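You operate a simulated robot arm through the tools that you are given. There is no shell and no other tool. Be economical: measure what you need, move in short steps, check, and stop when the job is done.

You run a simulated robot arm. Do the job below in one go: nothing can be reset, and whatever is moved stays where it is left.

JOB
Test the wristband: back on the mat if Good, else the Faulty tray.
Fine: It goes over the tester's post. Switch the tester off again.
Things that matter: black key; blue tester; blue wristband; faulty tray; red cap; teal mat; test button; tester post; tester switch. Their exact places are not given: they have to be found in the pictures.

The check looks at the end state, three seconds after you hand in, the way a careful person would. Anything else that was tipped, shoved, dropped, spilled or broken makes it a failure.

ROBOT AND FRAMES
A 7-joint arm with a two-finger parallel gripper on a trunk, on a base that drives. Base frame: it is fixed to the floor where the robot stands at the start and does not move with it; the origin is under the middle of the robot, x ahead of it, y to its left, z up; the surface under the hand at the start is at about z = 722. Readings come in mm, degrees, newtons and seconds.
With the tool pointing down near the work surface it reaches from about 300 to 840 mm from the robot's upright axis, wherever it stands. Its first joint turns from -166.0 to 166.0 degrees. Places, roughly: blue tester [500, -100, 800]; faulty tray [700, 1000, 700]; teal mat [600, 500, 700]; test button [500, -100, 800]; tester post [500, 0, 800]; tester switch [500, -100, 800]. Payload 3.43 kg.
The TCP is the grasp point between the finger pads, 34 mm short of the fingertips. In the tool frame z runs along the fingers and y along their closing line. The gripper opens to 128 mm. The fingers are 24 mm wide and 12 mm thick; the gripper's body (48 by 130 mm) begins 96 mm behind the TCP.
Orientation is that of the tool frame in the base frame, as a unit quaternion [w, x, y, z]. With the fingers straight down and closing along the base's y, the tool's x points along the base's -x, its y along +y and its z along -z.

CONTROLS
- The arm moves only by the tool servo_tool. Its argument "rows" is a list of rows, each a list of 2 entries, a list of its own where there are three numbers: the shift along the tool's x, y, z in cm, then the turn, a rotation vector about the tool's x, y, z in degrees. In form: [[[x, y, z], [wx, wy, wz]], ...]. A call has 1 to 12 rows; each row shifts and turns the commanded pose from where the row before left it, along the tool's axes as they then stand. "hand" is the finger opening in cm, from 0 to 12.8, set as the call begins (left out, the last holds). Rows are played at 5 a second. More than 50 mm and 8.6 degrees between two rows, or a gripper value outside its range, and nothing of the call is played. Where a pose cannot be reached the arm comes as near as it can. A force on the tool above 40 N (or 10 N above the force at the start of the call, whichever is more), or a blocked arm, ends the call early, and 0.2 s more pass. Each finger travels about 153 mm/s and halts on what it meets, pressing with about 20 N; the grip force reading is that of the motor and also rises with nothing between the fingers. The clock runs only during rows and for 0.2 s after the last one: add rows that do not move to give the fingers time. It gives the time, the measured TCP pose, the force on the tool (base axes), the opening and the grip force at its end, in the units of the frame above (readings bear some noise), with the torque about the TCP (base axes, N m) and any sound that the robot's microphone picked up.
- Cameras (640 x 400 px; columns grow to the right, rows downward): "scene" is now at [164.5, 36.3, 1544.4]; the picture's right is [0.61, -0.79, 0.00], its down [-0.68, -0.52, -0.52] and it looks along [0.41, 0.32, -0.86] (base axes); focal length 251 px, centre (320, 200). "wrist" rides on the gripper at [76, -11, -160] in the tool frame; the picture's right is [0.15, 0.99, 0.00], its down [-0.88, 0.13, -0.46] and it looks along [-0.45, 0.07, 0.89] (tool axes); focal length 234 px, centre (320, 200).
- grab_frame(camera): a new picture of that camera. No time passes.
- roll_base(legs): drives the robot by 1 to 6 legs, each [ahead, turn to the left] in mm and degrees, along the robot's own axes; the way and the turn of a leg run together, so that a leg with both is an arc; at most 1500 mm and 180 degrees a leg. The arm and the cameras ride along, it lands a little off, and it stops where it bumps. It gives what a move gives.
- head_to(pan, tilt): turns the head with the scene camera to pan (to the left, within 132 degrees either way) and tilt (down, from -29 to 69), counted from straight ahead of the robot. It gives what a move gives.
- pixel_to_xyz(camera, pixels): there is no depth. For up to 12 entries [column, row, z] of the newest picture of that camera ("zoom" is the newest enlarged one), the place [x, y] in the base frame at which the ray of that pixel passes the height z, good to about 2 mm, but the place of the scene camera against the robot may be out by one fixed shift of up to 12 mm in any direction. No time passes.
- enlarge(camera, box): a new picture of the part [left, top, right, bottom] of that camera's present view, enlarged. No time passes.
- job_done(): hands the job in; it is judged then, once.

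Work in short steps. Measure before you move; look again where a grasp or a placing could have gone wrong, and mend it. You have 80 turns and 48 pictures in all, those below and enlarged ones among them. Open the gripper and draw the arm clear of the work before you hand the job in, unless the task says otherwise; then end with one line.

The tools are called after ">>>" as a command line: name --argument value ..., lists and objects as JSON in quotes. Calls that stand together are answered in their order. servo_tool: Moves the arm, as the interface text tells. Its arguments: {"type":"object","properties":{"rows":{"type":"array","items":{"type":"array"}},"hand":{"type":"number"}},"required":["rows"]} The other tools are called the same way: roll_base (legs) drives the base; head_to (pan, tilt) turns the head that bears the scene camera; grab_frame (camera) takes a picture; pixel_to_xyz (camera, pixels) gives the place at which the rays of pixels pass given heights; enlarge (camera, box) takes an enlarged picture of a part of a camera's view; job_done () hands the job in.

At the start:

```text
time: 0.0
tool_pos: [575.8, 287.7, 1134.6]
ee_rot: [0.001, 0.0, 1.0, 0.0]
force: [-0.6, 0.1, -0.1]
wrist_torque: [0.0, -0.02, 0.04]
finger_gap: 128.0
grasp_force: 0.0
robot x, y, heading: [0.8, 4.1, 0.1]
head pan, tilt: [37.6, 59.0]
```

scene: 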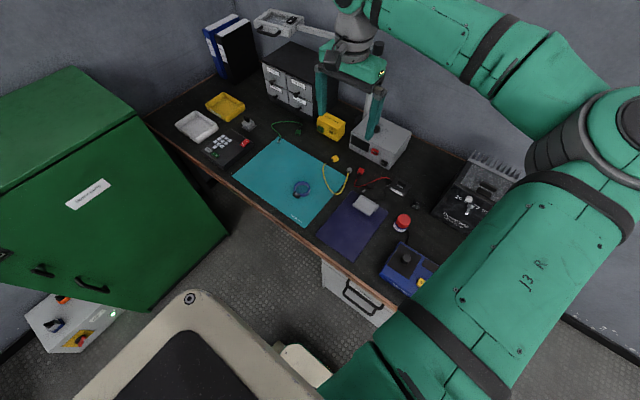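
wrist: 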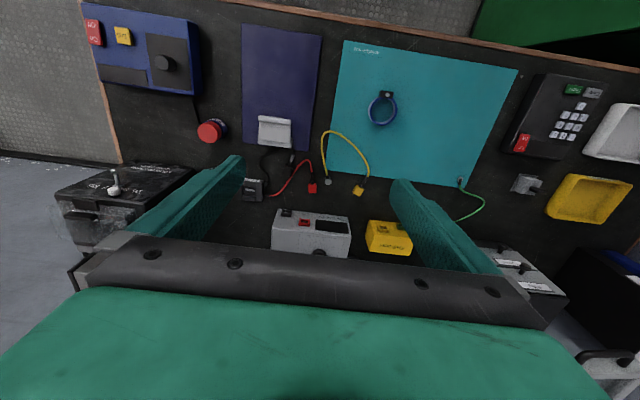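

The wristband is on the teal mat (wrist ~382,108), the blue tester at wrist ~(145,50). I enlarge both for details.

>>> enlarge --camera "wrist" --box '[70, 0, 270, 125]'

>>> enlarge --camera "wrist" --box '[310, 60, 470, 160]'

>>> enlarge --camera "scene" --box '[140, 60, 300, 160]'

```text
3.20 times, centred on (170, 62) of wrist
```

zoom: 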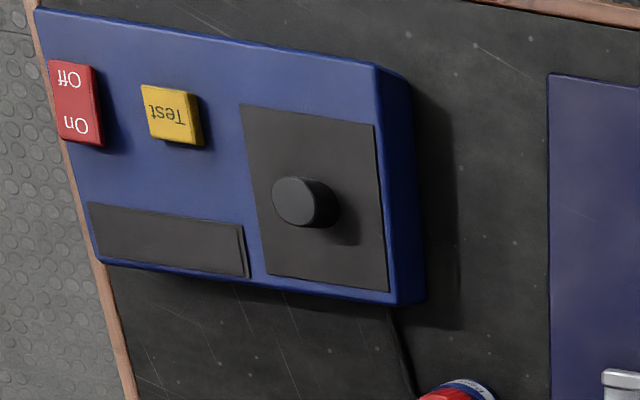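

```text
4.00 times, centred on (390, 110) of wrist
```

zoom: 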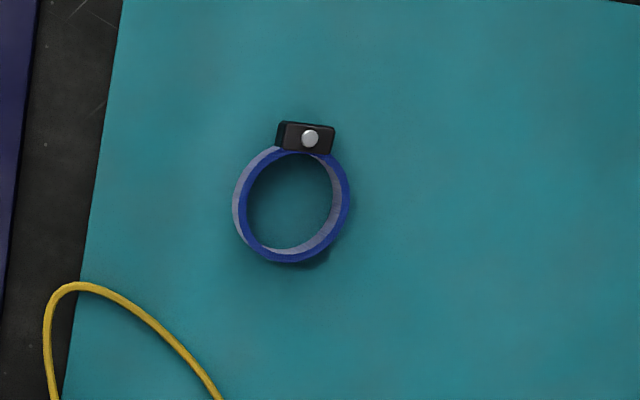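

```text
4.00 times, centred on (220, 110) of scene
```

zoom: 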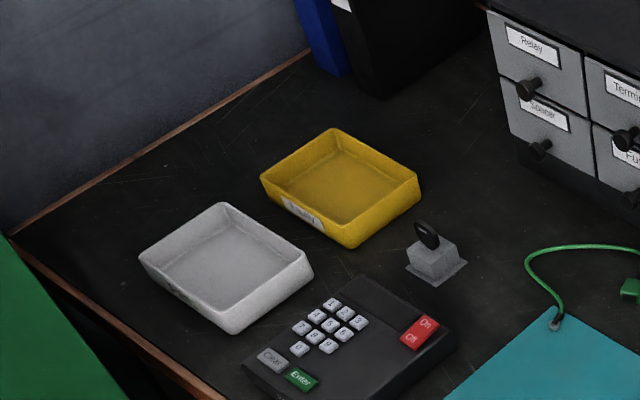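

The post and switch are clear. I enlarge the red cap and compute key places.

>>> enlarge --camera "scene" --box '[350, 190, 460, 300]'

>>> pixel_to_xyz --camera "wrist" --pixels '[[382, 108, 722], [388, 95, 735], [165, 63, 790], [94, 25, 780], [93, 38, 780], [125, 36, 780], [210, 131, 760], [525, 185, 760], [590, 195, 722], [620, 130, 722], [82, 5, 765], [200, 95, 765]]'

>>> pixel_to_xyz --camera "scene" --pixels '[[301, 189, 722], [404, 257, 790], [421, 283, 780], [403, 222, 760], [247, 120, 760], [225, 105, 722], [196, 127, 722]]'

```text
3.64 times, centred on (405, 245) of scene
```

zoom: 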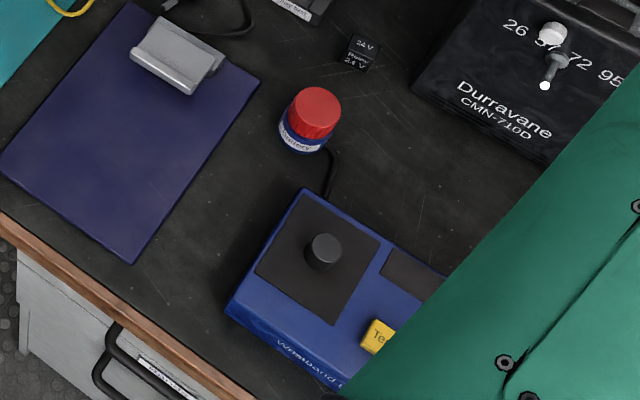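

```text
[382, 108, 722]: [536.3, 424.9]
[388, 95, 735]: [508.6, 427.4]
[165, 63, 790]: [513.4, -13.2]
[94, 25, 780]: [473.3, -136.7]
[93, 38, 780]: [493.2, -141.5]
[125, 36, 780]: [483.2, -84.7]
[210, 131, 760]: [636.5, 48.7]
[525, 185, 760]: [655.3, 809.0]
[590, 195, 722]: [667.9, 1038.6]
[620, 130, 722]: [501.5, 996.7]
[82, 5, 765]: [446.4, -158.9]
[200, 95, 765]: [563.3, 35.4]
```

```text
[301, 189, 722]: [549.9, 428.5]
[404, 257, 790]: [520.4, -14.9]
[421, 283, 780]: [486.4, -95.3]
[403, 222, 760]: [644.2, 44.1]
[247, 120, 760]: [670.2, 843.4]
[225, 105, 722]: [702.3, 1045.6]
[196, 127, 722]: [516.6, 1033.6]
```

I size up the ring, block, post and tester from the wrist picture (zoom centre scaling).

>>> pixel_to_xyz --camera "wrist" --pixels '[[369.5, 112, 738], [397.5, 110, 738], [382, 125.5, 738], [383, 97, 738], [378.5, 97, 738], [393.5, 98, 738], [387.5, 94.5, 738], [155, 62, 800], [175, 66, 800], [140, 51, 765], [170, 93, 765], [368, 112, 722]]'

>>> servo_tool --rows '[[[5, 0, 0], [0, 0, 0]], [[0, 4.5, 0], [0, 0, 0]], [[0, 4.5, 0], [0, 0, 0]], [[0, 4.5, 0], [0, 0, 0]], [[0, 0, 5], [0, 0, 0]], [[0, 0, 5], [0, 0, 0]], [[0, 0, 5], [0, 0, 0]], [[0, 0, 4], [0, 0, 0]]]' --hand 12.8

>>> grab_frame --camera "wrist"

```text
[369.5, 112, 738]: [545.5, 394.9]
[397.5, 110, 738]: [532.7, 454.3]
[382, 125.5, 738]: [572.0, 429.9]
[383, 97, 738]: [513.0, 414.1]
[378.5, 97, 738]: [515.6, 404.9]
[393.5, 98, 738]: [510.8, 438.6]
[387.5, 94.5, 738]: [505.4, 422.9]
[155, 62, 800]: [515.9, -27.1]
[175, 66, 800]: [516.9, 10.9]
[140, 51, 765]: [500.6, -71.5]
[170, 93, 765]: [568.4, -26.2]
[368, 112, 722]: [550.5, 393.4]
```

```text
time: 1.8
tool_pos: [526.0, 422.0, 945.8]
ee_rot: [0.001, 0.002, 1.0, 0.0]
force: [-0.3, 0.1, -0.2]
wrist_torque: [0.01, -0.02, -0.02]
finger_gap: 128.1
grasp_force: 0.0
robot x, y, heading: [-1.3, 1.6, 0.1]
head pan, tilt: [37.6, 59.0]
```

```text
41 pictures are left
```

wrist: 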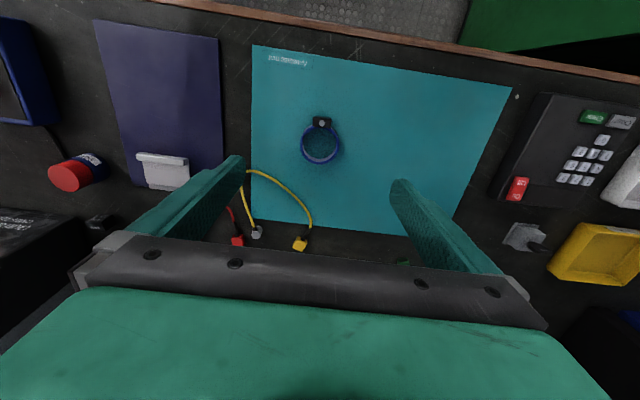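

Ring is at (320,145). I enlarge it and measure.

>>> enlarge --camera "wrist" --box '[280, 105, 360, 180]'

>>> pixel_to_xyz --camera "wrist" --pixels '[[321, 145, 722], [321, 145, 740], [322, 121, 740], [301, 145, 730], [341, 145, 730], [320, 163, 722], [320, 163, 740]]'

```text
5.33 times, centred on (320, 142) of wrist
```

zoom: 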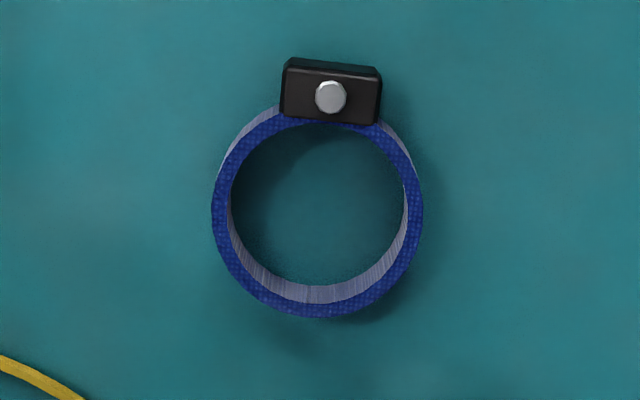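

```text
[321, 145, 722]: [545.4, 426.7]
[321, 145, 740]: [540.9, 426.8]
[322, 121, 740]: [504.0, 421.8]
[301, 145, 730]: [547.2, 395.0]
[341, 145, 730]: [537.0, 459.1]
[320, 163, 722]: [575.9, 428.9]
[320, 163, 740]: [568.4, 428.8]
```

Block sits on the robot side of the ring. Measure block corners in the zoom, assuming top z≈740.

>>> pixel_to_xyz --camera "zoom" --pixels '[[290, 70, 740], [381, 80, 740], [282, 118, 740], [375, 124, 740], [331, 97, 740], [317, 212, 738], [211, 208, 738], [423, 208, 738], [317, 318, 738], [317, 285, 722]]'

```text
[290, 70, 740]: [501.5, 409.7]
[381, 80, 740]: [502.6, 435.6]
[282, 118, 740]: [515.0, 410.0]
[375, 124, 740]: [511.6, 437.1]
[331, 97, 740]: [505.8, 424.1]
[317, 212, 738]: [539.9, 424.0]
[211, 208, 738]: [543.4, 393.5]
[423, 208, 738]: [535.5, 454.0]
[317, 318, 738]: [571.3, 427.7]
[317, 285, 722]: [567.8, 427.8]
```

Block centre ≈(507,423), ring centre ≈(540,424). I descend above the block with a 60 mm opening and look.

>>> servo_tool --rows '[[[2.2, 0.1, 0], [0, 0, 0]], [[0, 0, 5], [0, 0, 0]], [[0, 0, 5], [0, 0, 0]], [[0, 0, 4], [0, 0, 0]], [[0, 0, 0], [0, 0, 0]]]' --hand 6

>>> grab_frame --camera "wrist"

```text
time: 3.0
tool_pos: [504.4, 424.2, 803.6]
ee_rot: [0.001, 0.0, 1.0, 0.0]
force: [-0.2, -0.1, 0.7]
wrist_torque: [0.01, 0.01, 0.01]
finger_gap: 59.7
grasp_force: 0.1
robot x, y, heading: [2.0, -5.1, 0.2]
head pan, tilt: [37.6, 59.0]
```

```text
39 pictures are left
```

wrist: 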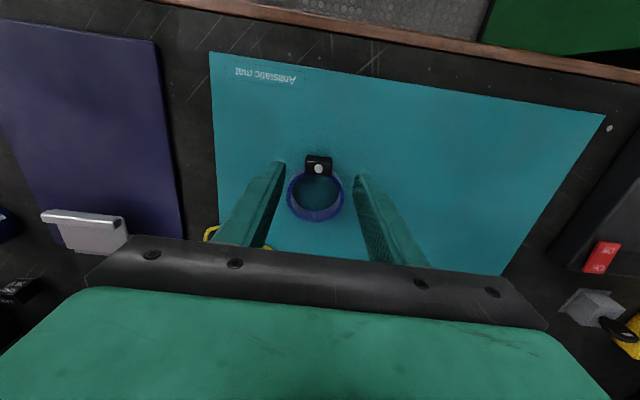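

Fingers straddle the block (318,165) evenly. Descend 42 mm.

>>> servo_tool --rows '[[[0, 0, 2], [0, 0, 0]], [[0, 0, 1.2], [0, 0, 0]], [[0, 0, 1.0], [0, 0, 0]], [[0, 0, 0], [0, 0, 0]]]'

>>> enlarge --camera "wrist" --box '[240, 110, 400, 230]'

```text
time: 4.0
tool_pos: [503.6, 422.9, 761.6]
ee_rot: [0.0, 0.0, 1.0, 0.0]
force: [0.6, 0.2, -0.7]
wrist_torque: [-0.04, 0.04, 0.02]
finger_gap: 60.2
grasp_force: 0.1
robot x, y, heading: [-1.8, 2.1, 0.0]
head pan, tilt: [37.6, 59.0]
```

```text
3.33 times, centred on (320, 170) of wrist
```

zoom: 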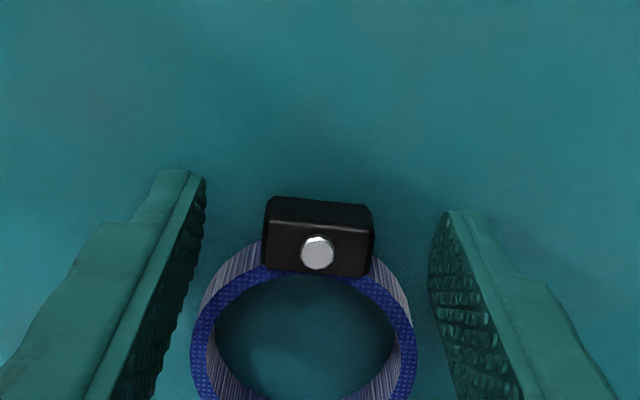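

Centred. Close on the block.

>>> servo_tool --rows '[[[0, 0, 0], [0, 0, 0]], [[0, 0, 0], [0, 0, 0]], [[0, 0, 0], [0, 0, 0]]]' --hand 1.5

>>> servo_tool --rows '[[[0, 0, -2], [0, 0, 0]], [[0, 0, -4], [0, 0, 0]], [[0, 0, -5], [0, 0, 0]], [[0, 0, -5], [0, 0, 0]], [[0, 0, 0], [0, 0, 0]]]'

>>> grab_frame --camera "wrist"

```text
time: 4.8
tool_pos: [503.9, 424.5, 761.5]
ee_rot: [0.001, 0.0, 1.0, -0.001]
force: [0.8, -1.2, -0.3]
wrist_torque: [0.0, 0.0, -0.01]
finger_gap: 41.1
grasp_force: 20.0
robot x, y, heading: [-1.2, -0.1, 0.0]
head pan, tilt: [37.6, 59.0]
```

```text
time: 6.0
tool_pos: [502.2, 423.4, 922.4]
ee_rot: [0.0, 0.001, 1.0, 0.0]
force: [-0.6, -0.7, -0.1]
wrist_torque: [-0.02, 0.0, 0.0]
finger_gap: 41.0
grasp_force: 19.6
robot x, y, heading: [2.1, 0.8, 0.2]
head pan, tilt: [37.6, 59.0]
```

```text
37 pictures are left
```

wrist: 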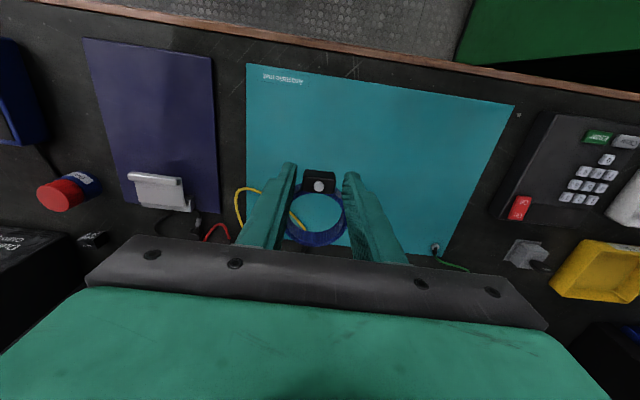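

Lifted; gap 41 mm means the pads rest on ring sides. Check the hold.

>>> enlarge --camera "wrist" --box '[240, 140, 400, 260]'

```text
3.33 times, centred on (320, 200) of wrist
```

zoom: 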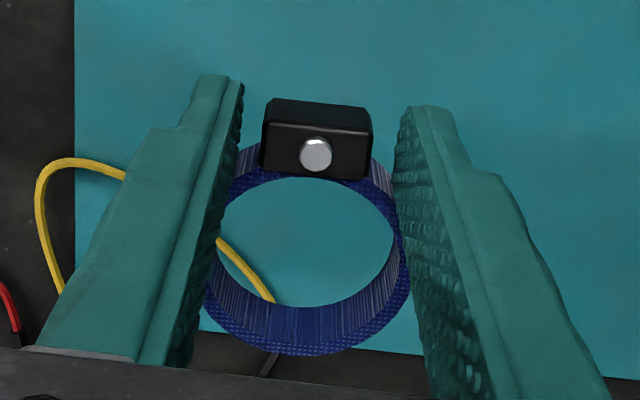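

Hold is stable. Carry at this height to near the post.

>>> servo_tool --rows '[[[0, -4.5, 0], [0, 0, 0]], [[0, -4.5, 0], [0, 0, 0]], [[0, -4.5, 0], [0, 0, 0]], [[0, -4.5, 0], [0, 0, 0]], [[0, -4.5, 0], [0, 0, 0]], [[0, -4.5, 0], [0, 0, 0]], [[0, -4.5, 0], [0, 0, 0]], [[0, -4.5, 0], [0, 0, 0]], [[2.2, -3.5, 0], [0, 0, 0]], [[0, -3, 0], [0, 0, 0]], [[0, 0, 0], [0, 0, 0]]]'

>>> grab_frame --camera "wrist"

```text
time: 8.4
tool_pos: [483.1, -2.7, 923.2]
ee_rot: [0.0, 0.001, 1.0, 0.0]
force: [-0.5, -0.1, -0.3]
wrist_torque: [0.02, 0.0, -0.02]
finger_gap: 39.9
grasp_force: 20.0
robot x, y, heading: [-2.0, -0.6, -0.1]
head pan, tilt: [37.6, 59.0]
```

```text
35 pictures are left
```

wrist: 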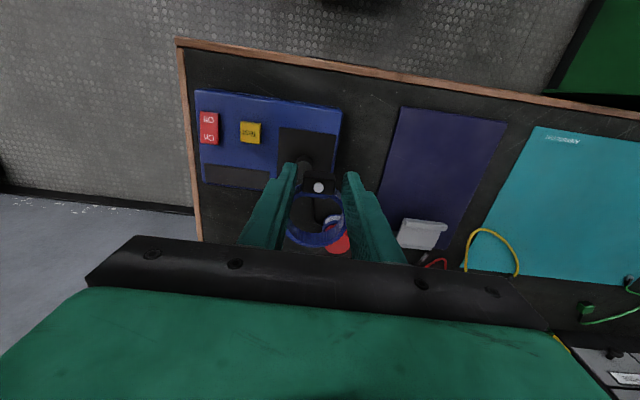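

Look closer at the post and band, and check the hold.

>>> enlarge --camera "wrist" --box '[180, 80, 380, 260]'

>>> pixel_to_xyz --camera "wrist" --pixels '[[305, 160, 765], [305, 160, 790], [208, 120, 780], [208, 137, 780], [250, 132, 780], [196, 92, 765], [340, 110, 765], [203, 184, 765], [285, 130, 765], [337, 135, 765]]'

```text
2.22 times, centred on (280, 170) of wrist
```

zoom: 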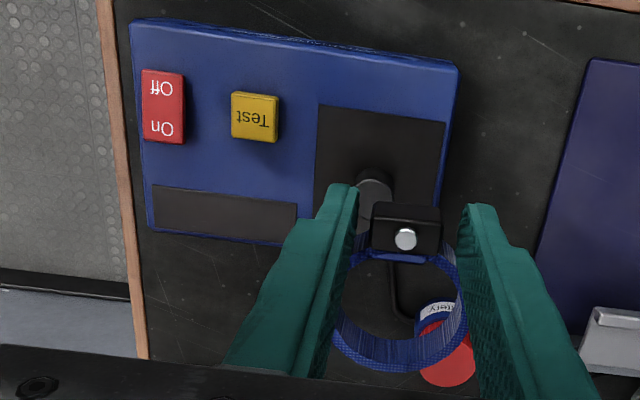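

```text
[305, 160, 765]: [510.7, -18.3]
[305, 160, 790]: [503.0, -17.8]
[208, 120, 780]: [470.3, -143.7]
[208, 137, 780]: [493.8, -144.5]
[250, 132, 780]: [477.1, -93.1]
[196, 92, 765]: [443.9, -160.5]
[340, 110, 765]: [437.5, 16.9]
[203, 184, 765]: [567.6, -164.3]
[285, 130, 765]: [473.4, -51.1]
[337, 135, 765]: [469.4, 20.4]
```

Post seems at ≈(511,-18), top z≈790. Now find the held ring's centre relative to the TCP.

>>> pixel_to_xyz --camera "zoom" --pixels '[[402, 372, 890], [402, 372, 905], [405, 238, 908], [334, 320, 900], [468, 310, 900], [400, 255, 905], [400, 345, 905], [374, 192, 790], [374, 192, 785], [355, 187, 790], [394, 187, 790]]'

```text
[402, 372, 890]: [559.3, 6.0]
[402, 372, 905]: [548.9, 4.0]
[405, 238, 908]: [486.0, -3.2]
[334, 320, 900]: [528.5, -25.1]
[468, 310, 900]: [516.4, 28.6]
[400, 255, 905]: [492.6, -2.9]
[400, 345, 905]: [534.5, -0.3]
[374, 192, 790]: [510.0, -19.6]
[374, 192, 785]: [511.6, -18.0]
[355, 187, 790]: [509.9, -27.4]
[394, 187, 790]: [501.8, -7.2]
```

Ring centre ≈(518,0) vs post (510,-19). Shift (-8,-19) and descend to 850 to check alignment.

>>> servo_tool --rows '[[[0.8, -1.9, 0], [0, 0, 0]], [[0, 0, 3.5], [0, 0, 0]], [[0, 0, 3.5], [0, 0, 0]], [[0, 0, 0], [0, 0, 0]]]'

>>> enlarge --camera "wrist" --box '[180, 80, 380, 260]'

>>> enlarge --camera "scene" --box '[350, 180, 510, 320]'

```text
time: 9.4
tool_pos: [473.7, -20.8, 852.8]
ee_rot: [0.0, 0.0, 1.0, 0.001]
force: [0.1, 0.0, -0.1]
wrist_torque: [0.02, 0.02, 0.01]
finger_gap: 39.6
grasp_force: 19.7
robot x, y, heading: [4.1, 0.6, 0.1]
head pan, tilt: [37.6, 59.0]
```

```text
2.22 times, centred on (280, 170) of wrist
```

zoom: 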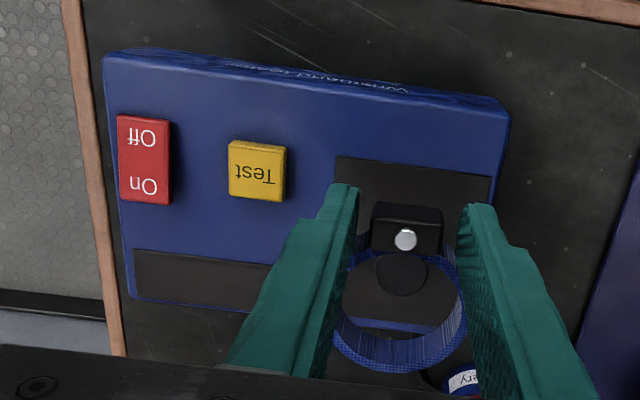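

```text
2.86 times, centred on (430, 250) of scene
```

zoom: 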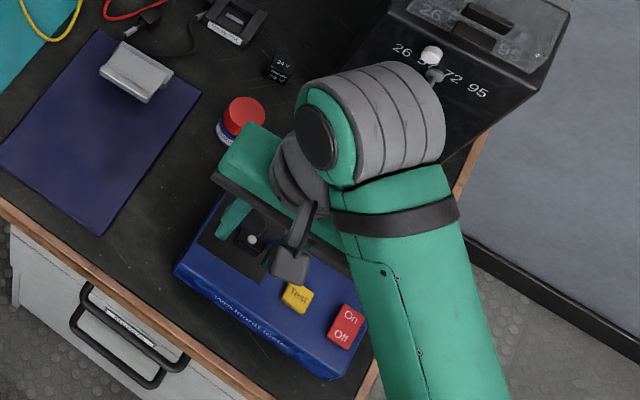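

The post top appears through the ring at zoom (402,277). Localise it against the ring.

>>> pixel_to_xyz --camera "wrist" --pixels '[[316.9, 204.7, 790], [305.5, 204.7, 790], [328.4, 204.7, 790], [316, 218.5, 832]]'

```text
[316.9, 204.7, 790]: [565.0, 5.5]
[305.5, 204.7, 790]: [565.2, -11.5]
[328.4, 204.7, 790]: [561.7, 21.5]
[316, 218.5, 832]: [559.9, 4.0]
```

That used the older frame's pose; take a fresh zoom and re-measure.

>>> enlarge --camera "wrist" --box '[240, 140, 400, 240]'

>>> pixel_to_xyz --camera "zoom" --pixels '[[307.6, 218.8, 790], [307.6, 218.8, 785], [261, 220, 790], [353, 220, 790], [304, 274, 832]]'

```text
4.00 times, centred on (320, 190) of wrist
```

zoom: 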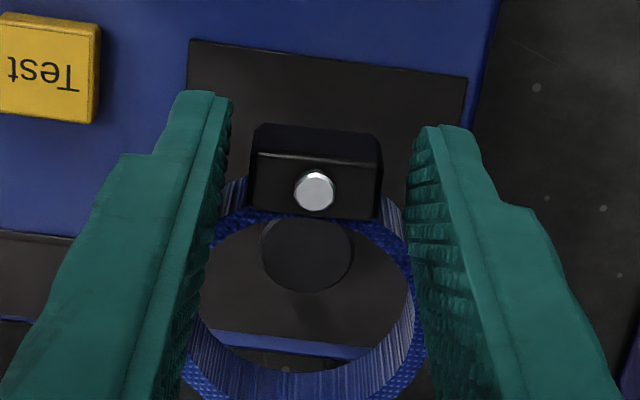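

```text
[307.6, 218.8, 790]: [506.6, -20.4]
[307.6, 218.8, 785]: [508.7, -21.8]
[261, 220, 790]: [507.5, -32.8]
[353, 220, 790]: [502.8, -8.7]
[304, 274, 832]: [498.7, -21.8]
```

>>> pixel_to_xyz --camera "zoom" --pixels '[[307, 254, 790], [262, 252, 790], [353, 252, 790], [307, 222, 832], [295, 372, 817], [198, 300, 817], [413, 300, 830], [315, 190, 838]]'

```text
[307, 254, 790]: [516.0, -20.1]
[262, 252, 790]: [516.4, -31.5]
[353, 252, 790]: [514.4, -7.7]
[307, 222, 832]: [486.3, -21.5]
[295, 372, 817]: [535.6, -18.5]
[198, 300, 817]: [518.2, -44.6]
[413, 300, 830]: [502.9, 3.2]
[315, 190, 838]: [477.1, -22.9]
```

Post (515,-20), ring centre ≈(511,-21). Shift +4 mm in x and lower to ~808.

>>> servo_tool --rows '[[[-0.4, 0, 0], [0, 0, 0]], [[0, 0, 1.5], [0, 0, 0]], [[0, 0, 1.5], [0, 0, 0]], [[0, 0, 1.2], [0, 0, 0]], [[0, 0, 0], [0, 0, 0]]]'

>>> enlarge --camera "wrist" --box '[240, 140, 400, 240]'

```text
time: 10.6
tool_pos: [478.5, -20.1, 809.3]
ee_rot: [0.0, 0.0, 1.0, 0.001]
force: [0.5, -0.1, 1.1]
wrist_torque: [-0.02, 0.0, 0.03]
finger_gap: 39.2
grasp_force: 19.9
robot x, y, heading: [-0.6, 2.7, -0.1]
head pan, tilt: [37.6, 59.0]
```

```text
4.00 times, centred on (320, 190) of wrist
```

zoom: 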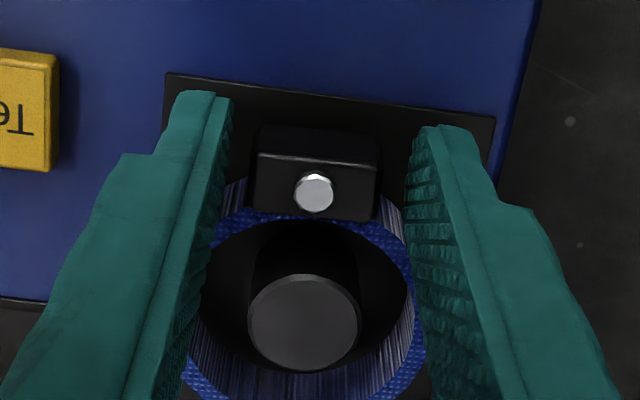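

The ring encircles the post. Lower gently until contact.

>>> servo_tool --rows '[[[0, 0, 0.3], [0, 0, 0]], [[0, 0, 0.3], [0, 0, 0]], [[0, 0, 0], [0, 0, 0]]]'

```text
time: 11.4
tool_pos: [477.2, -20.0, 804.5]
ee_rot: [0.0, 0.0, 1.0, -0.001]
force: [0.0, 0.0, 0.3]
wrist_torque: [0.01, 0.0, 0.05]
finger_gap: 38.9
grasp_force: 19.8
robot x, y, heading: [-1.1, -3.6, 0.1]
head pan, tilt: [37.6, 59.0]
```

>>> servo_tool --rows '[[[0, 0, 0.25], [0, 0, 0]], [[0, 0, 0.25], [0, 0, 0]], [[0, 0, 0], [0, 0, 0]]]'

>>> enlarge --camera "wrist" --box '[240, 140, 400, 240]'

```text
time: 12.3
tool_pos: [477.1, -20.8, 799.2]
ee_rot: [0.002, 0.0, 1.0, 0.0]
force: [-4.5, -0.8, 8.7]
wrist_torque: [-0.12, 0.27, -0.06]
finger_gap: 28.0
grasp_force: 20.3
robot x, y, heading: [-1.3, 4.2, -0.1]
head pan, tilt: [37.6, 59.0]
stopped in row 3: the force on the tool passed its limit at 41 N (the readings are from after the stop); the commanded pose is now the measured one
```

```text
4.00 times, centred on (320, 190) of wrist
```

zoom: 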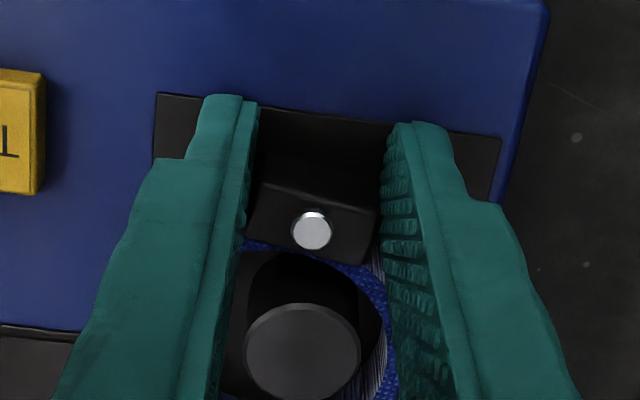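

Contact; the ring slid forward a bit onto the deck. Release and retreat up.

>>> servo_tool --rows '[[[0, 0, 0], [0, 0, 0]], [[0, 0, 0], [0, 0, 0]], [[0, 0, -2], [0, 0, 0]], [[0, 0, -4], [0, 0, 0]], [[0, 0, -5], [0, 0, 0]], [[0, 0, -4], [0, 0, 0]], [[3, 0, 0], [0, 0, 0]], [[0, 0, 0], [0, 0, 0]]]' --hand 7

>>> enlarge --camera "wrist" --box '[180, 80, 380, 240]'

```text
time: 14.1
tool_pos: [445.9, -19.8, 948.8]
ee_rot: [0.001, 0.001, 1.0, 0.0]
force: [-0.1, -0.2, -1.1]
wrist_torque: [-0.02, 0.0, 0.01]
finger_gap: 70.2
grasp_force: 0.1
robot x, y, heading: [1.5, 4.0, 0.1]
head pan, tilt: [37.6, 59.0]
```

```text
2.50 times, centred on (280, 160) of wrist
```

zoom: 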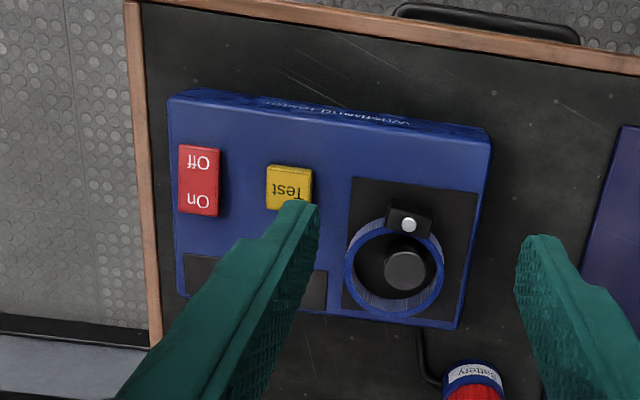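

Band is flat around the post. Measure the switch halves and the test button.

>>> pixel_to_xyz --camera "zoom" --pixels '[[180, 146, 772], [219, 150, 772], [178, 210, 772], [218, 216, 772], [268, 167, 772], [312, 171, 772], [267, 208, 772], [311, 211, 772], [199, 162, 772], [199, 199, 772], [408, 225, 780], [395, 265, 778]]'

```text
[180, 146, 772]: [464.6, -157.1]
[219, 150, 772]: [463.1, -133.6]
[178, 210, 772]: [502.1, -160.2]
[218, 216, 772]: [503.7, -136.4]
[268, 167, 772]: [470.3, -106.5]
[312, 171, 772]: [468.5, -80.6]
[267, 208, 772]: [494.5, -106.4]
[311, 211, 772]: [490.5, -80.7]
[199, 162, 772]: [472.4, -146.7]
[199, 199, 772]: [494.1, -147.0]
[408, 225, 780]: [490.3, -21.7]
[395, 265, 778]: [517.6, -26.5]
```

Close the fingers and move above the On half (500,-147).

>>> servo_tool --rows '[[[-2.7, -4.2, 0], [0, 0, 0]], [[-2.7, -4.2, 0], [0, 0, 0]], [[0, -4.3, 0], [0, 0, 0]], [[0, 0, 4.5], [0, 0, 0]], [[0, 0, 4.5], [0, 0, 0]], [[0, 0, 2], [0, 0, 0]], [[0, 0, 0], [0, 0, 0]]]' --hand 0

>>> enlarge --camera "wrist" --box '[220, 100, 420, 240]'

```text
time: 15.7
tool_pos: [501.0, -149.6, 840.6]
ee_rot: [0.002, 0.0, 1.0, 0.0]
force: [-0.2, 0.0, -0.2]
wrist_torque: [0.02, 0.0, 0.0]
finger_gap: 0.0
grasp_force: 20.3
robot x, y, heading: [1.6, -1.8, -0.0]
head pan, tilt: [37.6, 59.0]
```

```text
2.86 times, centred on (320, 170) of wrist
```

zoom: 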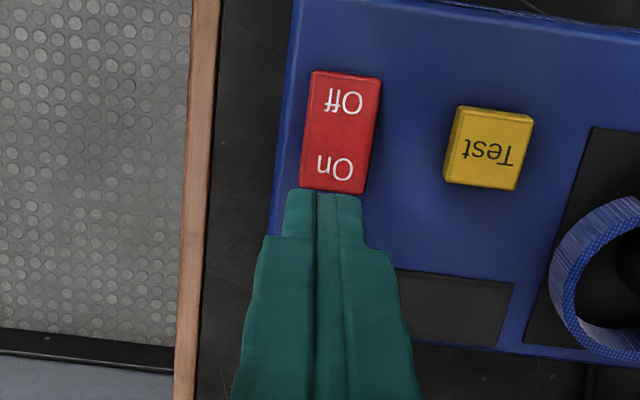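

>>> pixel_to_xyz --camera "zoom" --pixels '[[345, 72, 775], [333, 190, 775], [304, 150, 775], [373, 150, 775], [335, 168, 775], [453, 150, 775], [527, 150, 775], [492, 110, 775], [482, 186, 775]]'

```text
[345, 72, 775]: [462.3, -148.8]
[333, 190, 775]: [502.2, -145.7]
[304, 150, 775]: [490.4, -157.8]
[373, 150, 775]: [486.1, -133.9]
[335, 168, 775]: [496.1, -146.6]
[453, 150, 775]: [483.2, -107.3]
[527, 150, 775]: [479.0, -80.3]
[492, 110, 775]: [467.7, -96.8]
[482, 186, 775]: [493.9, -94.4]
```

Positions agree. Shift y +3 mm and press down in small steps.

>>> servo_tool --rows '[[[0.1, 0.3, 1.5], [0, 0, 0]], [[0, 0, 0.8], [0, 0, 0]], [[0, 0, 0.4], [0, 0, 0]], [[0, 0, 0.4], [0, 0, 0]], [[0, 0, 0.3], [0, 0, 0]], [[0, 0, 0], [0, 0, 0]]]'

```text
time: 17.2
tool_pos: [500.2, -144.9, 807.6]
ee_rot: [0.003, 0.0, 1.0, 0.0]
force: [-0.9, 2.0, 7.4]
wrist_torque: [0.05, 0.11, -0.08]
finger_gap: 0.0
grasp_force: 19.9
robot x, y, heading: [2.1, 0.3, 0.0]
head pan, tilt: [37.6, 59.0]
heard: click
stopped in row 6: the force on the tool passed its limit at 42 N (the readings are from after the stop); the commanded pose is now the measured one
```

Click heard. Rise and look at the switch.

>>> servo_tool --rows '[[[0, 0, -3.5], [0, 0, 0]], [[0, 0, -3], [0, 0, 0]], [[3, 2, 0], [0, 0, 0]], [[0, 0, 0], [0, 0, 0]]]'

>>> enlarge --camera "wrist" --box '[220, 90, 420, 230]'

```text
time: 18.2
tool_pos: [469.5, -124.6, 871.5]
ee_rot: [0.003, 0.001, 1.0, 0.0]
force: [0.2, -0.1, -0.2]
wrist_torque: [-0.03, 0.0, -0.01]
finger_gap: 0.0
grasp_force: 19.6
robot x, y, heading: [0.7, -0.8, 0.2]
head pan, tilt: [37.6, 59.0]
```

```text
2.86 times, centred on (320, 160) of wrist
```

zoom: 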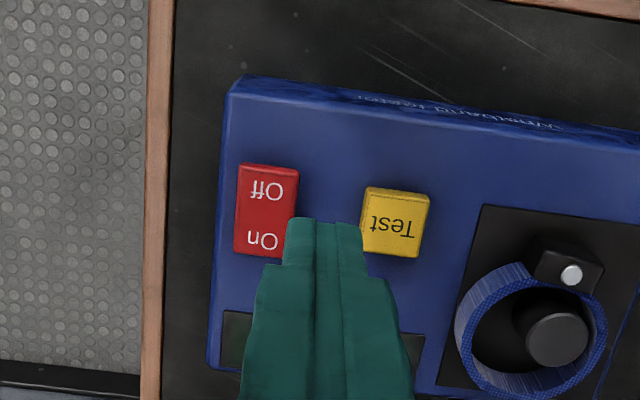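

Display strip now has a greenish tint – powered. Move over Test (481,-94) and press.

>>> servo_tool --rows '[[[-1.1, 3.0, 0], [0, 0, 0]], [[0, 0, 3.5], [0, 0, 0]], [[0, 0, 1.5], [0, 0, 0]], [[0, 0, 0.6], [0, 0, 0]], [[0, 0, 0.4], [0, 0, 0]], [[0, 0, 0.3], [0, 0, 0]], [[0, 0, 0.3], [0, 0, 0]], [[0, 0, 0], [0, 0, 0]]]'

```text
time: 20.1
tool_pos: [483.0, -95.5, 805.4]
ee_rot: [0.003, 0.0, 1.0, 0.0]
force: [-0.6, 1.4, 1.6]
wrist_torque: [0.02, 0.01, 0.02]
finger_gap: 0.1
grasp_force: 19.7
robot x, y, heading: [2.1, -2.7, 0.2]
head pan, tilt: [37.6, 59.0]
```

>>> servo_tool --rows '[[[0, 0, 0.3], [0, 0, 0]], [[0, 0, 0.3], [0, 0, 0]], [[0, 0, 0.3], [0, 0, 0]], [[0, 0, 0.3], [0, 0, 0]], [[0, 0, 0], [0, 0, 0]]]'

```text
time: 20.9
tool_pos: [481.8, -96.2, 800.3]
ee_rot: [0.005, 0.0, 1.0, 0.0]
force: [-7.6, 3.5, 20.4]
wrist_torque: [0.13, 0.41, -0.06]
finger_gap: 0.3
grasp_force: 19.4
robot x, y, heading: [-0.5, -0.7, 0.1]
head pan, tilt: [37.6, 59.0]
heard: click
stopped in row 4: the force on the tool passed its limit at 50 N (the readings are from after the stop); the commanded pose is now the measured one
```

Test clicked. Lift and pull back so the display is seen.

>>> servo_tool --rows '[[[0, 0, -4], [0, 0, 0]], [[0, 0, -4.5], [0, 0, 0]], [[0, 4.5, -4.5], [0, 0, 0]], [[4, 2, 0], [0, 0, 0]], [[0, 0, 0], [0, 0, 0]]]'

>>> enlarge --camera "wrist" --box '[180, 100, 340, 220]'

```text
refused: row 3 steps farther than a row can; nothing moved
```

```text
3.33 times, centred on (260, 160) of wrist
```

zoom: 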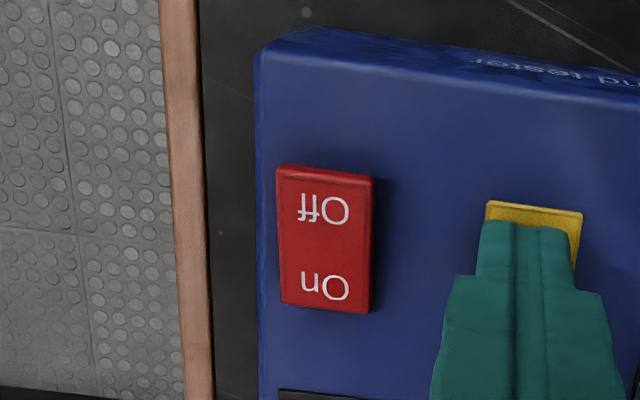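

>>> servo_tool --rows '[[[0, 0, -4], [0, 0, 0]], [[0, 0, -4.5], [0, 0, 0]], [[0, 3, -3], [0, 0, 0]], [[4, 2, 0], [0, 0, 0]], [[0, 0, 0], [0, 0, 0]]]'

>>> enlarge --camera "wrist" --box '[180, 100, 340, 220]'

```text
time: 22.1
tool_pos: [442.7, -43.5, 911.5]
ee_rot: [0.005, 0.001, 1.0, 0.0]
force: [0.2, -0.2, 0.2]
wrist_torque: [0.0, 0.02, 0.02]
finger_gap: 0.0
grasp_force: 20.1
robot x, y, heading: [0.2, 0.1, 0.1]
head pan, tilt: [37.6, 59.0]
```

```text
3.33 times, centred on (260, 160) of wrist
```

zoom: 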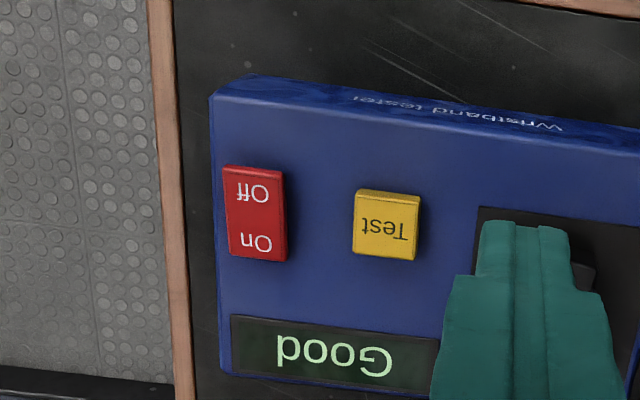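

Display reads "Good": the band goes back to the mat. First switch off: press the Off half at (467,-146).

>>> servo_tool --rows '[[[-1.2, -4, 0], [0, 0, 0]], [[-1.2, -4, 0], [0, 0, 0]], [[0, -2.25, 3], [0, 0, 0]], [[0, 0, 4], [0, 0, 0]], [[0, 0, 1.5], [0, 0, 0]], [[0, 0, 0.8], [0, 0, 0]], [[0, 0, 0.4], [0, 0, 0]], [[0, 0, 0.4], [0, 0, 0]], [[0, 0, 0.3], [0, 0, 0]], [[0, 0, 0], [0, 0, 0]]]'

```text
time: 24.3
tool_pos: [465.6, -148.0, 809.3]
ee_rot: [0.005, 0.0, 1.0, 0.001]
force: [-1.2, 1.6, 2.1]
wrist_torque: [0.06, 0.06, 0.01]
finger_gap: 0.2
grasp_force: 19.6
robot x, y, heading: [2.5, -2.6, 0.2]
head pan, tilt: [37.6, 59.0]
```

>>> servo_tool --rows '[[[0, 0, 0.3], [0, 0, 0]], [[0, 0, 0.3], [0, 0, 0]], [[0, 0, 0.3], [0, 0, 0]], [[0, 0, 0], [0, 0, 0]]]'

```text
time: 24.9
tool_pos: [466.8, -149.3, 806.4]
ee_rot: [0.007, -0.001, 1.0, 0.0]
force: [-5.4, 2.2, 11.0]
wrist_torque: [0.03, 0.06, 0.09]
finger_gap: 0.0
grasp_force: 19.8
robot x, y, heading: [-1.0, 2.7, -0.1]
head pan, tilt: [37.6, 59.0]
heard: click
stopped in row 2: the force on the tool passed its limit at 48 N (the readings are from after the stop); the commanded pose is now the measured one
```

Click heard. Lift and go over toward the band to check display and band.

>>> servo_tool --rows '[[[0, 0, -4], [0, 0, 0]], [[0, 0, -4.5], [0, 0, 0]], [[2.1, 4, -2], [0, 0, 0]], [[0, 4.3, 0], [0, 0, 0]], [[0, 4.3, 0], [0, 0, 0]], [[0, 0, 0], [0, 0, 0]]]' --hand 7

>>> enlarge --camera "wrist" --box '[180, 80, 380, 230]'

```text
time: 26.3
tool_pos: [445.7, -23.9, 912.2]
ee_rot: [0.008, 0.001, 1.0, 0.0]
force: [-0.3, 0.3, -0.3]
wrist_torque: [-0.01, 0.01, 0.0]
finger_gap: 69.8
grasp_force: 0.0
robot x, y, heading: [-2.0, -0.2, 0.0]
head pan, tilt: [37.6, 59.0]
```

```text
2.67 times, centred on (280, 155) of wrist
```

zoom: 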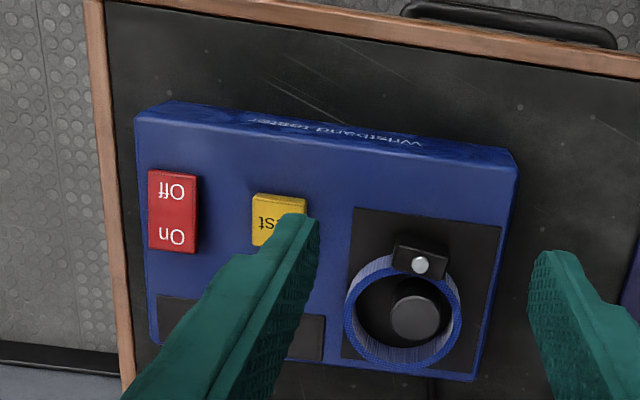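

Display dark, switch off. Measure the block and ring for the re-grasp.

>>> enlarge --camera "wrist" --box '[295, 150, 375, 230]'

```text
5.00 times, centred on (335, 190) of wrist
```

zoom: 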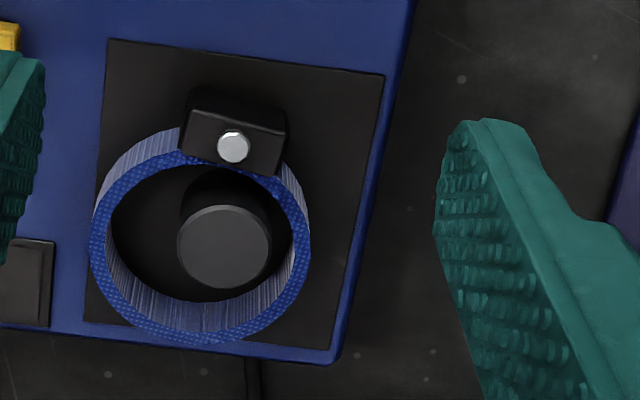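

>>> pixel_to_xyz --camera "zoom" --pixels '[[190, 107, 778], [287, 132, 778], [179, 150, 778], [278, 175, 778], [234, 143, 778], [201, 243, 778], [90, 240, 778], [311, 240, 778], [200, 346, 778], [108, 39, 760], [384, 74, 760], [332, 350, 760]]'

```text
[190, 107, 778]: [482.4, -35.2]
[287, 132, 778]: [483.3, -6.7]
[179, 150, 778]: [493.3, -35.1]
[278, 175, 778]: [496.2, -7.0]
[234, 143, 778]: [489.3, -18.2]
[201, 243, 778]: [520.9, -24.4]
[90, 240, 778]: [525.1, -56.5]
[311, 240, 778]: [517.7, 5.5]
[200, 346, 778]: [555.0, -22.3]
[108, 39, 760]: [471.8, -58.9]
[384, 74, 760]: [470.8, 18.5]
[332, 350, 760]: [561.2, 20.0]
```

Block centre (489,-21), yaw ≈4°. Approach with TCP x≈482, opening 52 mm, turned 4°.

>>> servo_tool --rows '[[[-3.6, 0.3, 0], [0, 0, 0]], [[0, 0, 4.5], [0, 0, 4]], [[0, 0, 3.5], [0, 0, 0]], [[0, 0, 1.5], [0, 0, 0]], [[0, 0, 0], [0, 0, 0]]]' --hand 5.2

>>> enlarge --camera "wrist" --box '[240, 140, 400, 240]'

```text
time: 27.5
tool_pos: [482.3, -19.9, 816.4]
ee_rot: [0.008, 0.035, 0.999, -0.001]
force: [-0.3, 0.1, -0.1]
wrist_torque: [-0.04, 0.0, 0.0]
finger_gap: 51.8
grasp_force: 0.0
robot x, y, heading: [1.5, -0.1, 0.1]
head pan, tilt: [37.6, 59.0]
```

```text
4.00 times, centred on (320, 190) of wrist
```

zoom: 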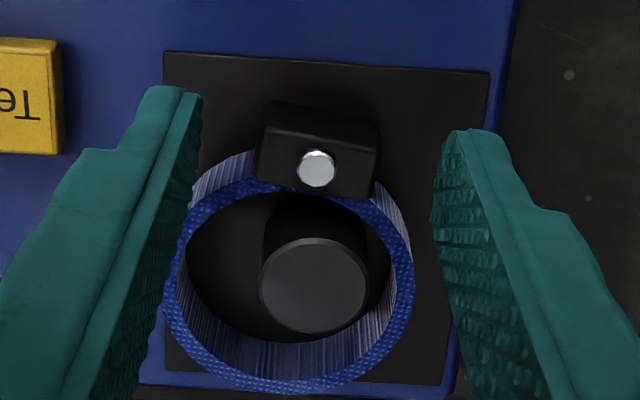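

Alignment good. Lower 14 mm, shifting 2 mm back, then close.

>>> servo_tool --rows '[[[0.2, 0, 0.7], [0, 0, 0]], [[0, 0, 0.7], [0, 0, 0]], [[0, 0, 0], [0, 0, 0]]]'

>>> servo_tool --rows '[[[0, 0, 0], [0, 0, 0]], [[0, 0, 0], [0, 0, 0]], [[0, 0, 0], [0, 0, 0]]]' --hand 1.5

>>> enlarge --camera "wrist" --box '[240, 140, 400, 240]'

```text
time: 28.3
tool_pos: [480.5, -19.1, 803.6]
ee_rot: [0.007, 0.034, 0.999, 0.0]
force: [0.2, -0.1, 0.8]
wrist_torque: [0.02, -0.05, 0.02]
finger_gap: 51.9
grasp_force: 0.1
robot x, y, heading: [0.9, -0.9, -0.0]
head pan, tilt: [37.6, 59.0]
```

```text
time: 29.1
tool_pos: [481.7, -19.6, 803.4]
ee_rot: [0.007, 0.035, 0.999, 0.0]
force: [-0.2, -0.4, -0.7]
wrist_torque: [0.02, 0.01, -0.01]
finger_gap: 26.9
grasp_force: 20.1
robot x, y, heading: [-0.1, -1.4, 0.1]
head pan, tilt: [37.6, 59.0]
```

```text
4.00 times, centred on (320, 190) of wrist
```

zoom: 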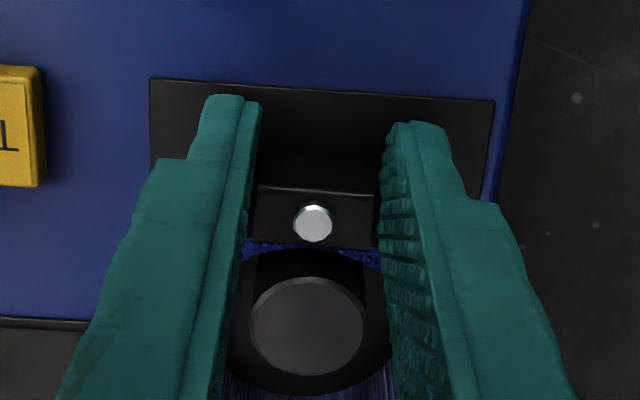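

Gripping the block itself (26.9 mm). Lift straight up.

>>> servo_tool --rows '[[[0, 0, -1.5], [0, 0, 0]], [[0, 0, -2], [0, 0, 0]], [[0, 0, -4], [0, 0, 0]], [[0, 0, -4.5], [0, 0, 0]], [[0, 0, 0], [0, 0, 0]]]'

>>> enlarge --camera "wrist" --box '[200, 90, 400, 240]'

```text
time: 30.3
tool_pos: [478.1, -19.3, 924.6]
ee_rot: [0.007, 0.035, 0.999, -0.001]
force: [0.1, 0.8, 0.8]
wrist_torque: [0.02, 0.01, -0.01]
finger_gap: 26.8
grasp_force: 19.9
robot x, y, heading: [-0.6, 0.2, 0.1]
head pan, tilt: [37.6, 59.0]
```

```text
2.67 times, centred on (300, 165) of wrist
```

zoom: 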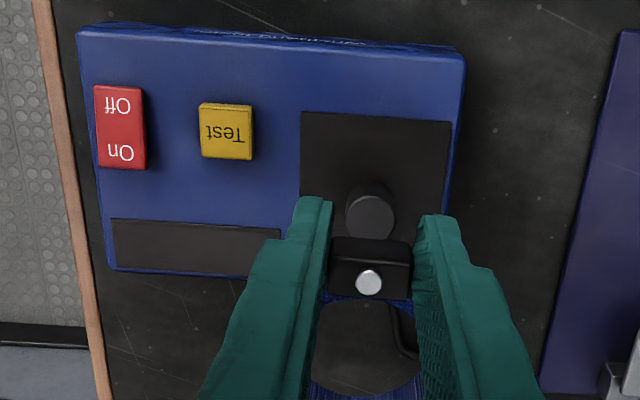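

Held firmly. Carry back to the mat at (503,424), undoing the 4° turn.

>>> servo_tool --rows '[[[0, 0, 0], [0, 0, -4]], [[-2.5, 4, 0], [0, 0, 0]], [[0, 4.5, 0], [0, 0, 0]], [[0, 4.5, 0], [0, 0, 0]], [[0, 4.5, 0], [0, 0, 0]], [[0, 4.5, 0], [0, 0, 0]], [[0, 4.5, 0], [0, 0, 0]], [[0, 4.5, 0], [0, 0, 0]], [[0, 4.5, 0], [0, 0, 0]], [[0, 4.5, 0], [0, 0, 0]], [[0, 4.3, 0], [0, 0, 0]], [[0, 0, 0], [0, 0, 0]]]'

>>> grab_frame --camera "wrist"

```text
time: 32.9
tool_pos: [504.0, 425.1, 922.5]
ee_rot: [0.007, 0.0, 1.0, -0.001]
force: [-0.3, -0.6, -1.2]
wrist_torque: [0.0, 0.0, 0.0]
finger_gap: 27.0
grasp_force: 20.3
robot x, y, heading: [0.1, 0.1, 0.1]
head pan, tilt: [37.6, 59.0]
```

```text
18 pictures are left
```

wrist: 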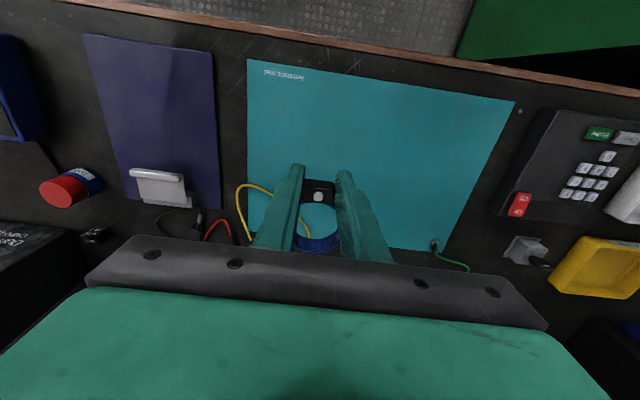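

Lower to near the mat at the original spot.

>>> servo_tool --rows '[[[0, 0, 4.5], [0, 0, 0]], [[0, 0, 4.5], [0, 0, 0]], [[0, 0, 3.5], [0, 0, 0]], [[0, 0, 2], [0, 0, 0]], [[0, 0, 0.7], [0, 0, 0]], [[0, 0, 0.3], [0, 0, 0]], [[0, 0, 0.2], [0, 0, 0]], [[0, 0, 0], [0, 0, 0]]]'

>>> enlarge --camera "wrist" --box '[240, 140, 400, 240]'

```text
time: 34.7
tool_pos: [506.4, 423.5, 766.4]
ee_rot: [0.008, 0.001, 1.0, 0.0]
force: [0.8, 0.5, -0.2]
wrist_torque: [0.03, 0.0, 0.03]
finger_gap: 27.0
grasp_force: 19.5
robot x, y, heading: [-1.0, -1.1, 0.0]
head pan, tilt: [37.6, 59.0]
```

```text
4.00 times, centred on (320, 190) of wrist
```

zoom: 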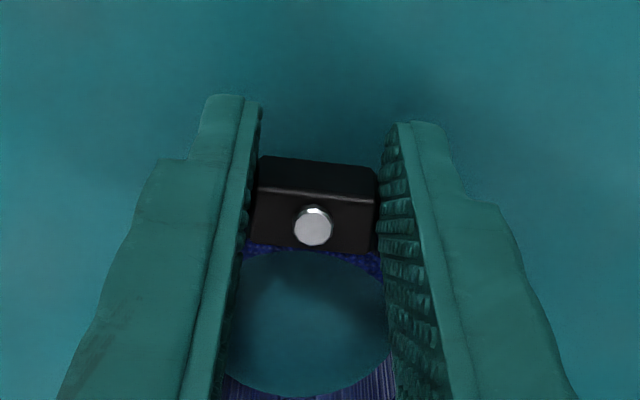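

Not yet in contact; lower in 2 mm steps.

>>> servo_tool --rows '[[[0, 0, 0.2], [0, 0, 0]], [[0, 0, 0.15], [0, 0, 0]], [[0, 0, 0.1], [0, 0, 0]], [[0, 0, 0], [0, 0, 0]]]'

```text
time: 35.7
tool_pos: [506.3, 423.0, 762.1]
ee_rot: [0.007, 0.0, 1.0, -0.001]
force: [-0.5, 0.5, -0.5]
wrist_torque: [0.01, 0.0, 0.02]
finger_gap: 26.5
grasp_force: 19.8
robot x, y, heading: [-5.4, 0.3, -0.1]
head pan, tilt: [37.6, 59.0]
```

>>> servo_tool --rows '[[[0, 0, 0.15], [0, 0, 0]], [[0, 0, 0.1], [0, 0, 0]], [[0, 0, 0.1], [0, 0, 0]], [[0, 0, 0], [0, 0, 0]]]'

```text
time: 36.7
tool_pos: [505.9, 424.7, 760.4]
ee_rot: [0.009, 0.0, 1.0, 0.0]
force: [-4.7, -2.5, 26.3]
wrist_torque: [-0.09, -0.13, -0.01]
finger_gap: 27.1
grasp_force: 20.5
robot x, y, heading: [-0.5, 1.1, 0.0]
head pan, tilt: [37.6, 59.0]
```

Contact with the mat (26 N). Back off 1 mm, release, retreat and look.

>>> servo_tool --rows '[[[0, 0, -0.15], [0, 0, 0]], [[0, 0, 0], [0, 0, 0]]]'

>>> servo_tool --rows '[[[0, 0, 0], [0, 0, 0]], [[0, 0, 0], [0, 0, 0]], [[0, 0, -2], [0, 0, 0]], [[0, 0, -4], [0, 0, 0]], [[0, 0, -4.5], [0, 0, 0]], [[0, 0, -4.5], [0, 0, 0]], [[0, 0, -4.5], [0, 0, 0]], [[0, 0, -4.5], [0, 0, 0]], [[0, 0, -4.5], [0, 0, 0]], [[0, 0, 0], [0, 0, 0]]]' --hand 6

>>> grab_frame --camera "wrist"

>>> grab_frame --camera "scene"

```text
time: 37.3
tool_pos: [506.7, 423.8, 759.4]
ee_rot: [0.007, 0.0, 1.0, 0.0]
force: [3.1, 4.8, 9.3]
wrist_torque: [0.2, -0.22, 0.04]
finger_gap: 26.9
grasp_force: 19.9
robot x, y, heading: [1.4, 0.1, -0.1]
head pan, tilt: [37.6, 59.0]
```

```text
time: 39.5
tool_pos: [502.0, 423.8, 1042.3]
ee_rot: [0.007, 0.0, 1.0, -0.001]
force: [0.6, 0.8, -0.5]
wrist_torque: [0.01, 0.0, -0.01]
finger_gap: 59.9
grasp_force: 0.1
robot x, y, heading: [-0.9, -1.5, 0.0]
head pan, tilt: [37.6, 59.0]
```

```text
16 pictures are left
```

wrist: 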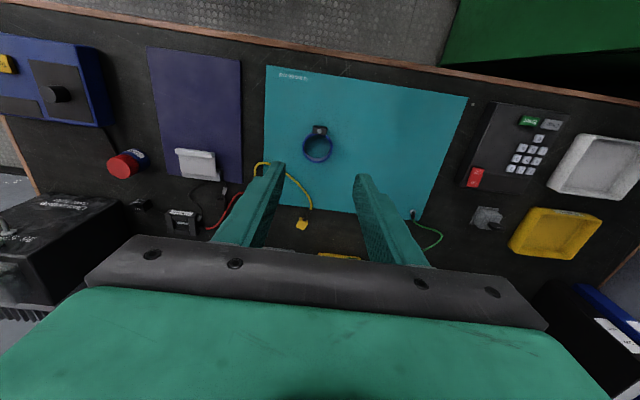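

```text
15 pictures are left
```

scene: 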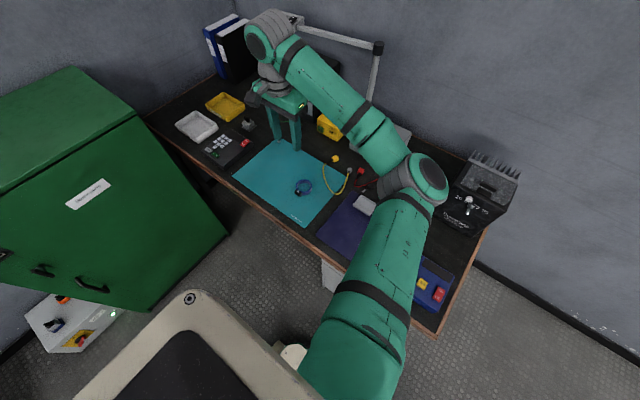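

The band lies flat on the mat at wrist (317,145), the tester is off with its display dark, and the other items look undisturbed. The arm is clear with the gripper open, so I hand in.

>>> job_done

```text
The job is handed in.
```

The wristband tested Good; I put it back on the teal mat and switched the tester off.
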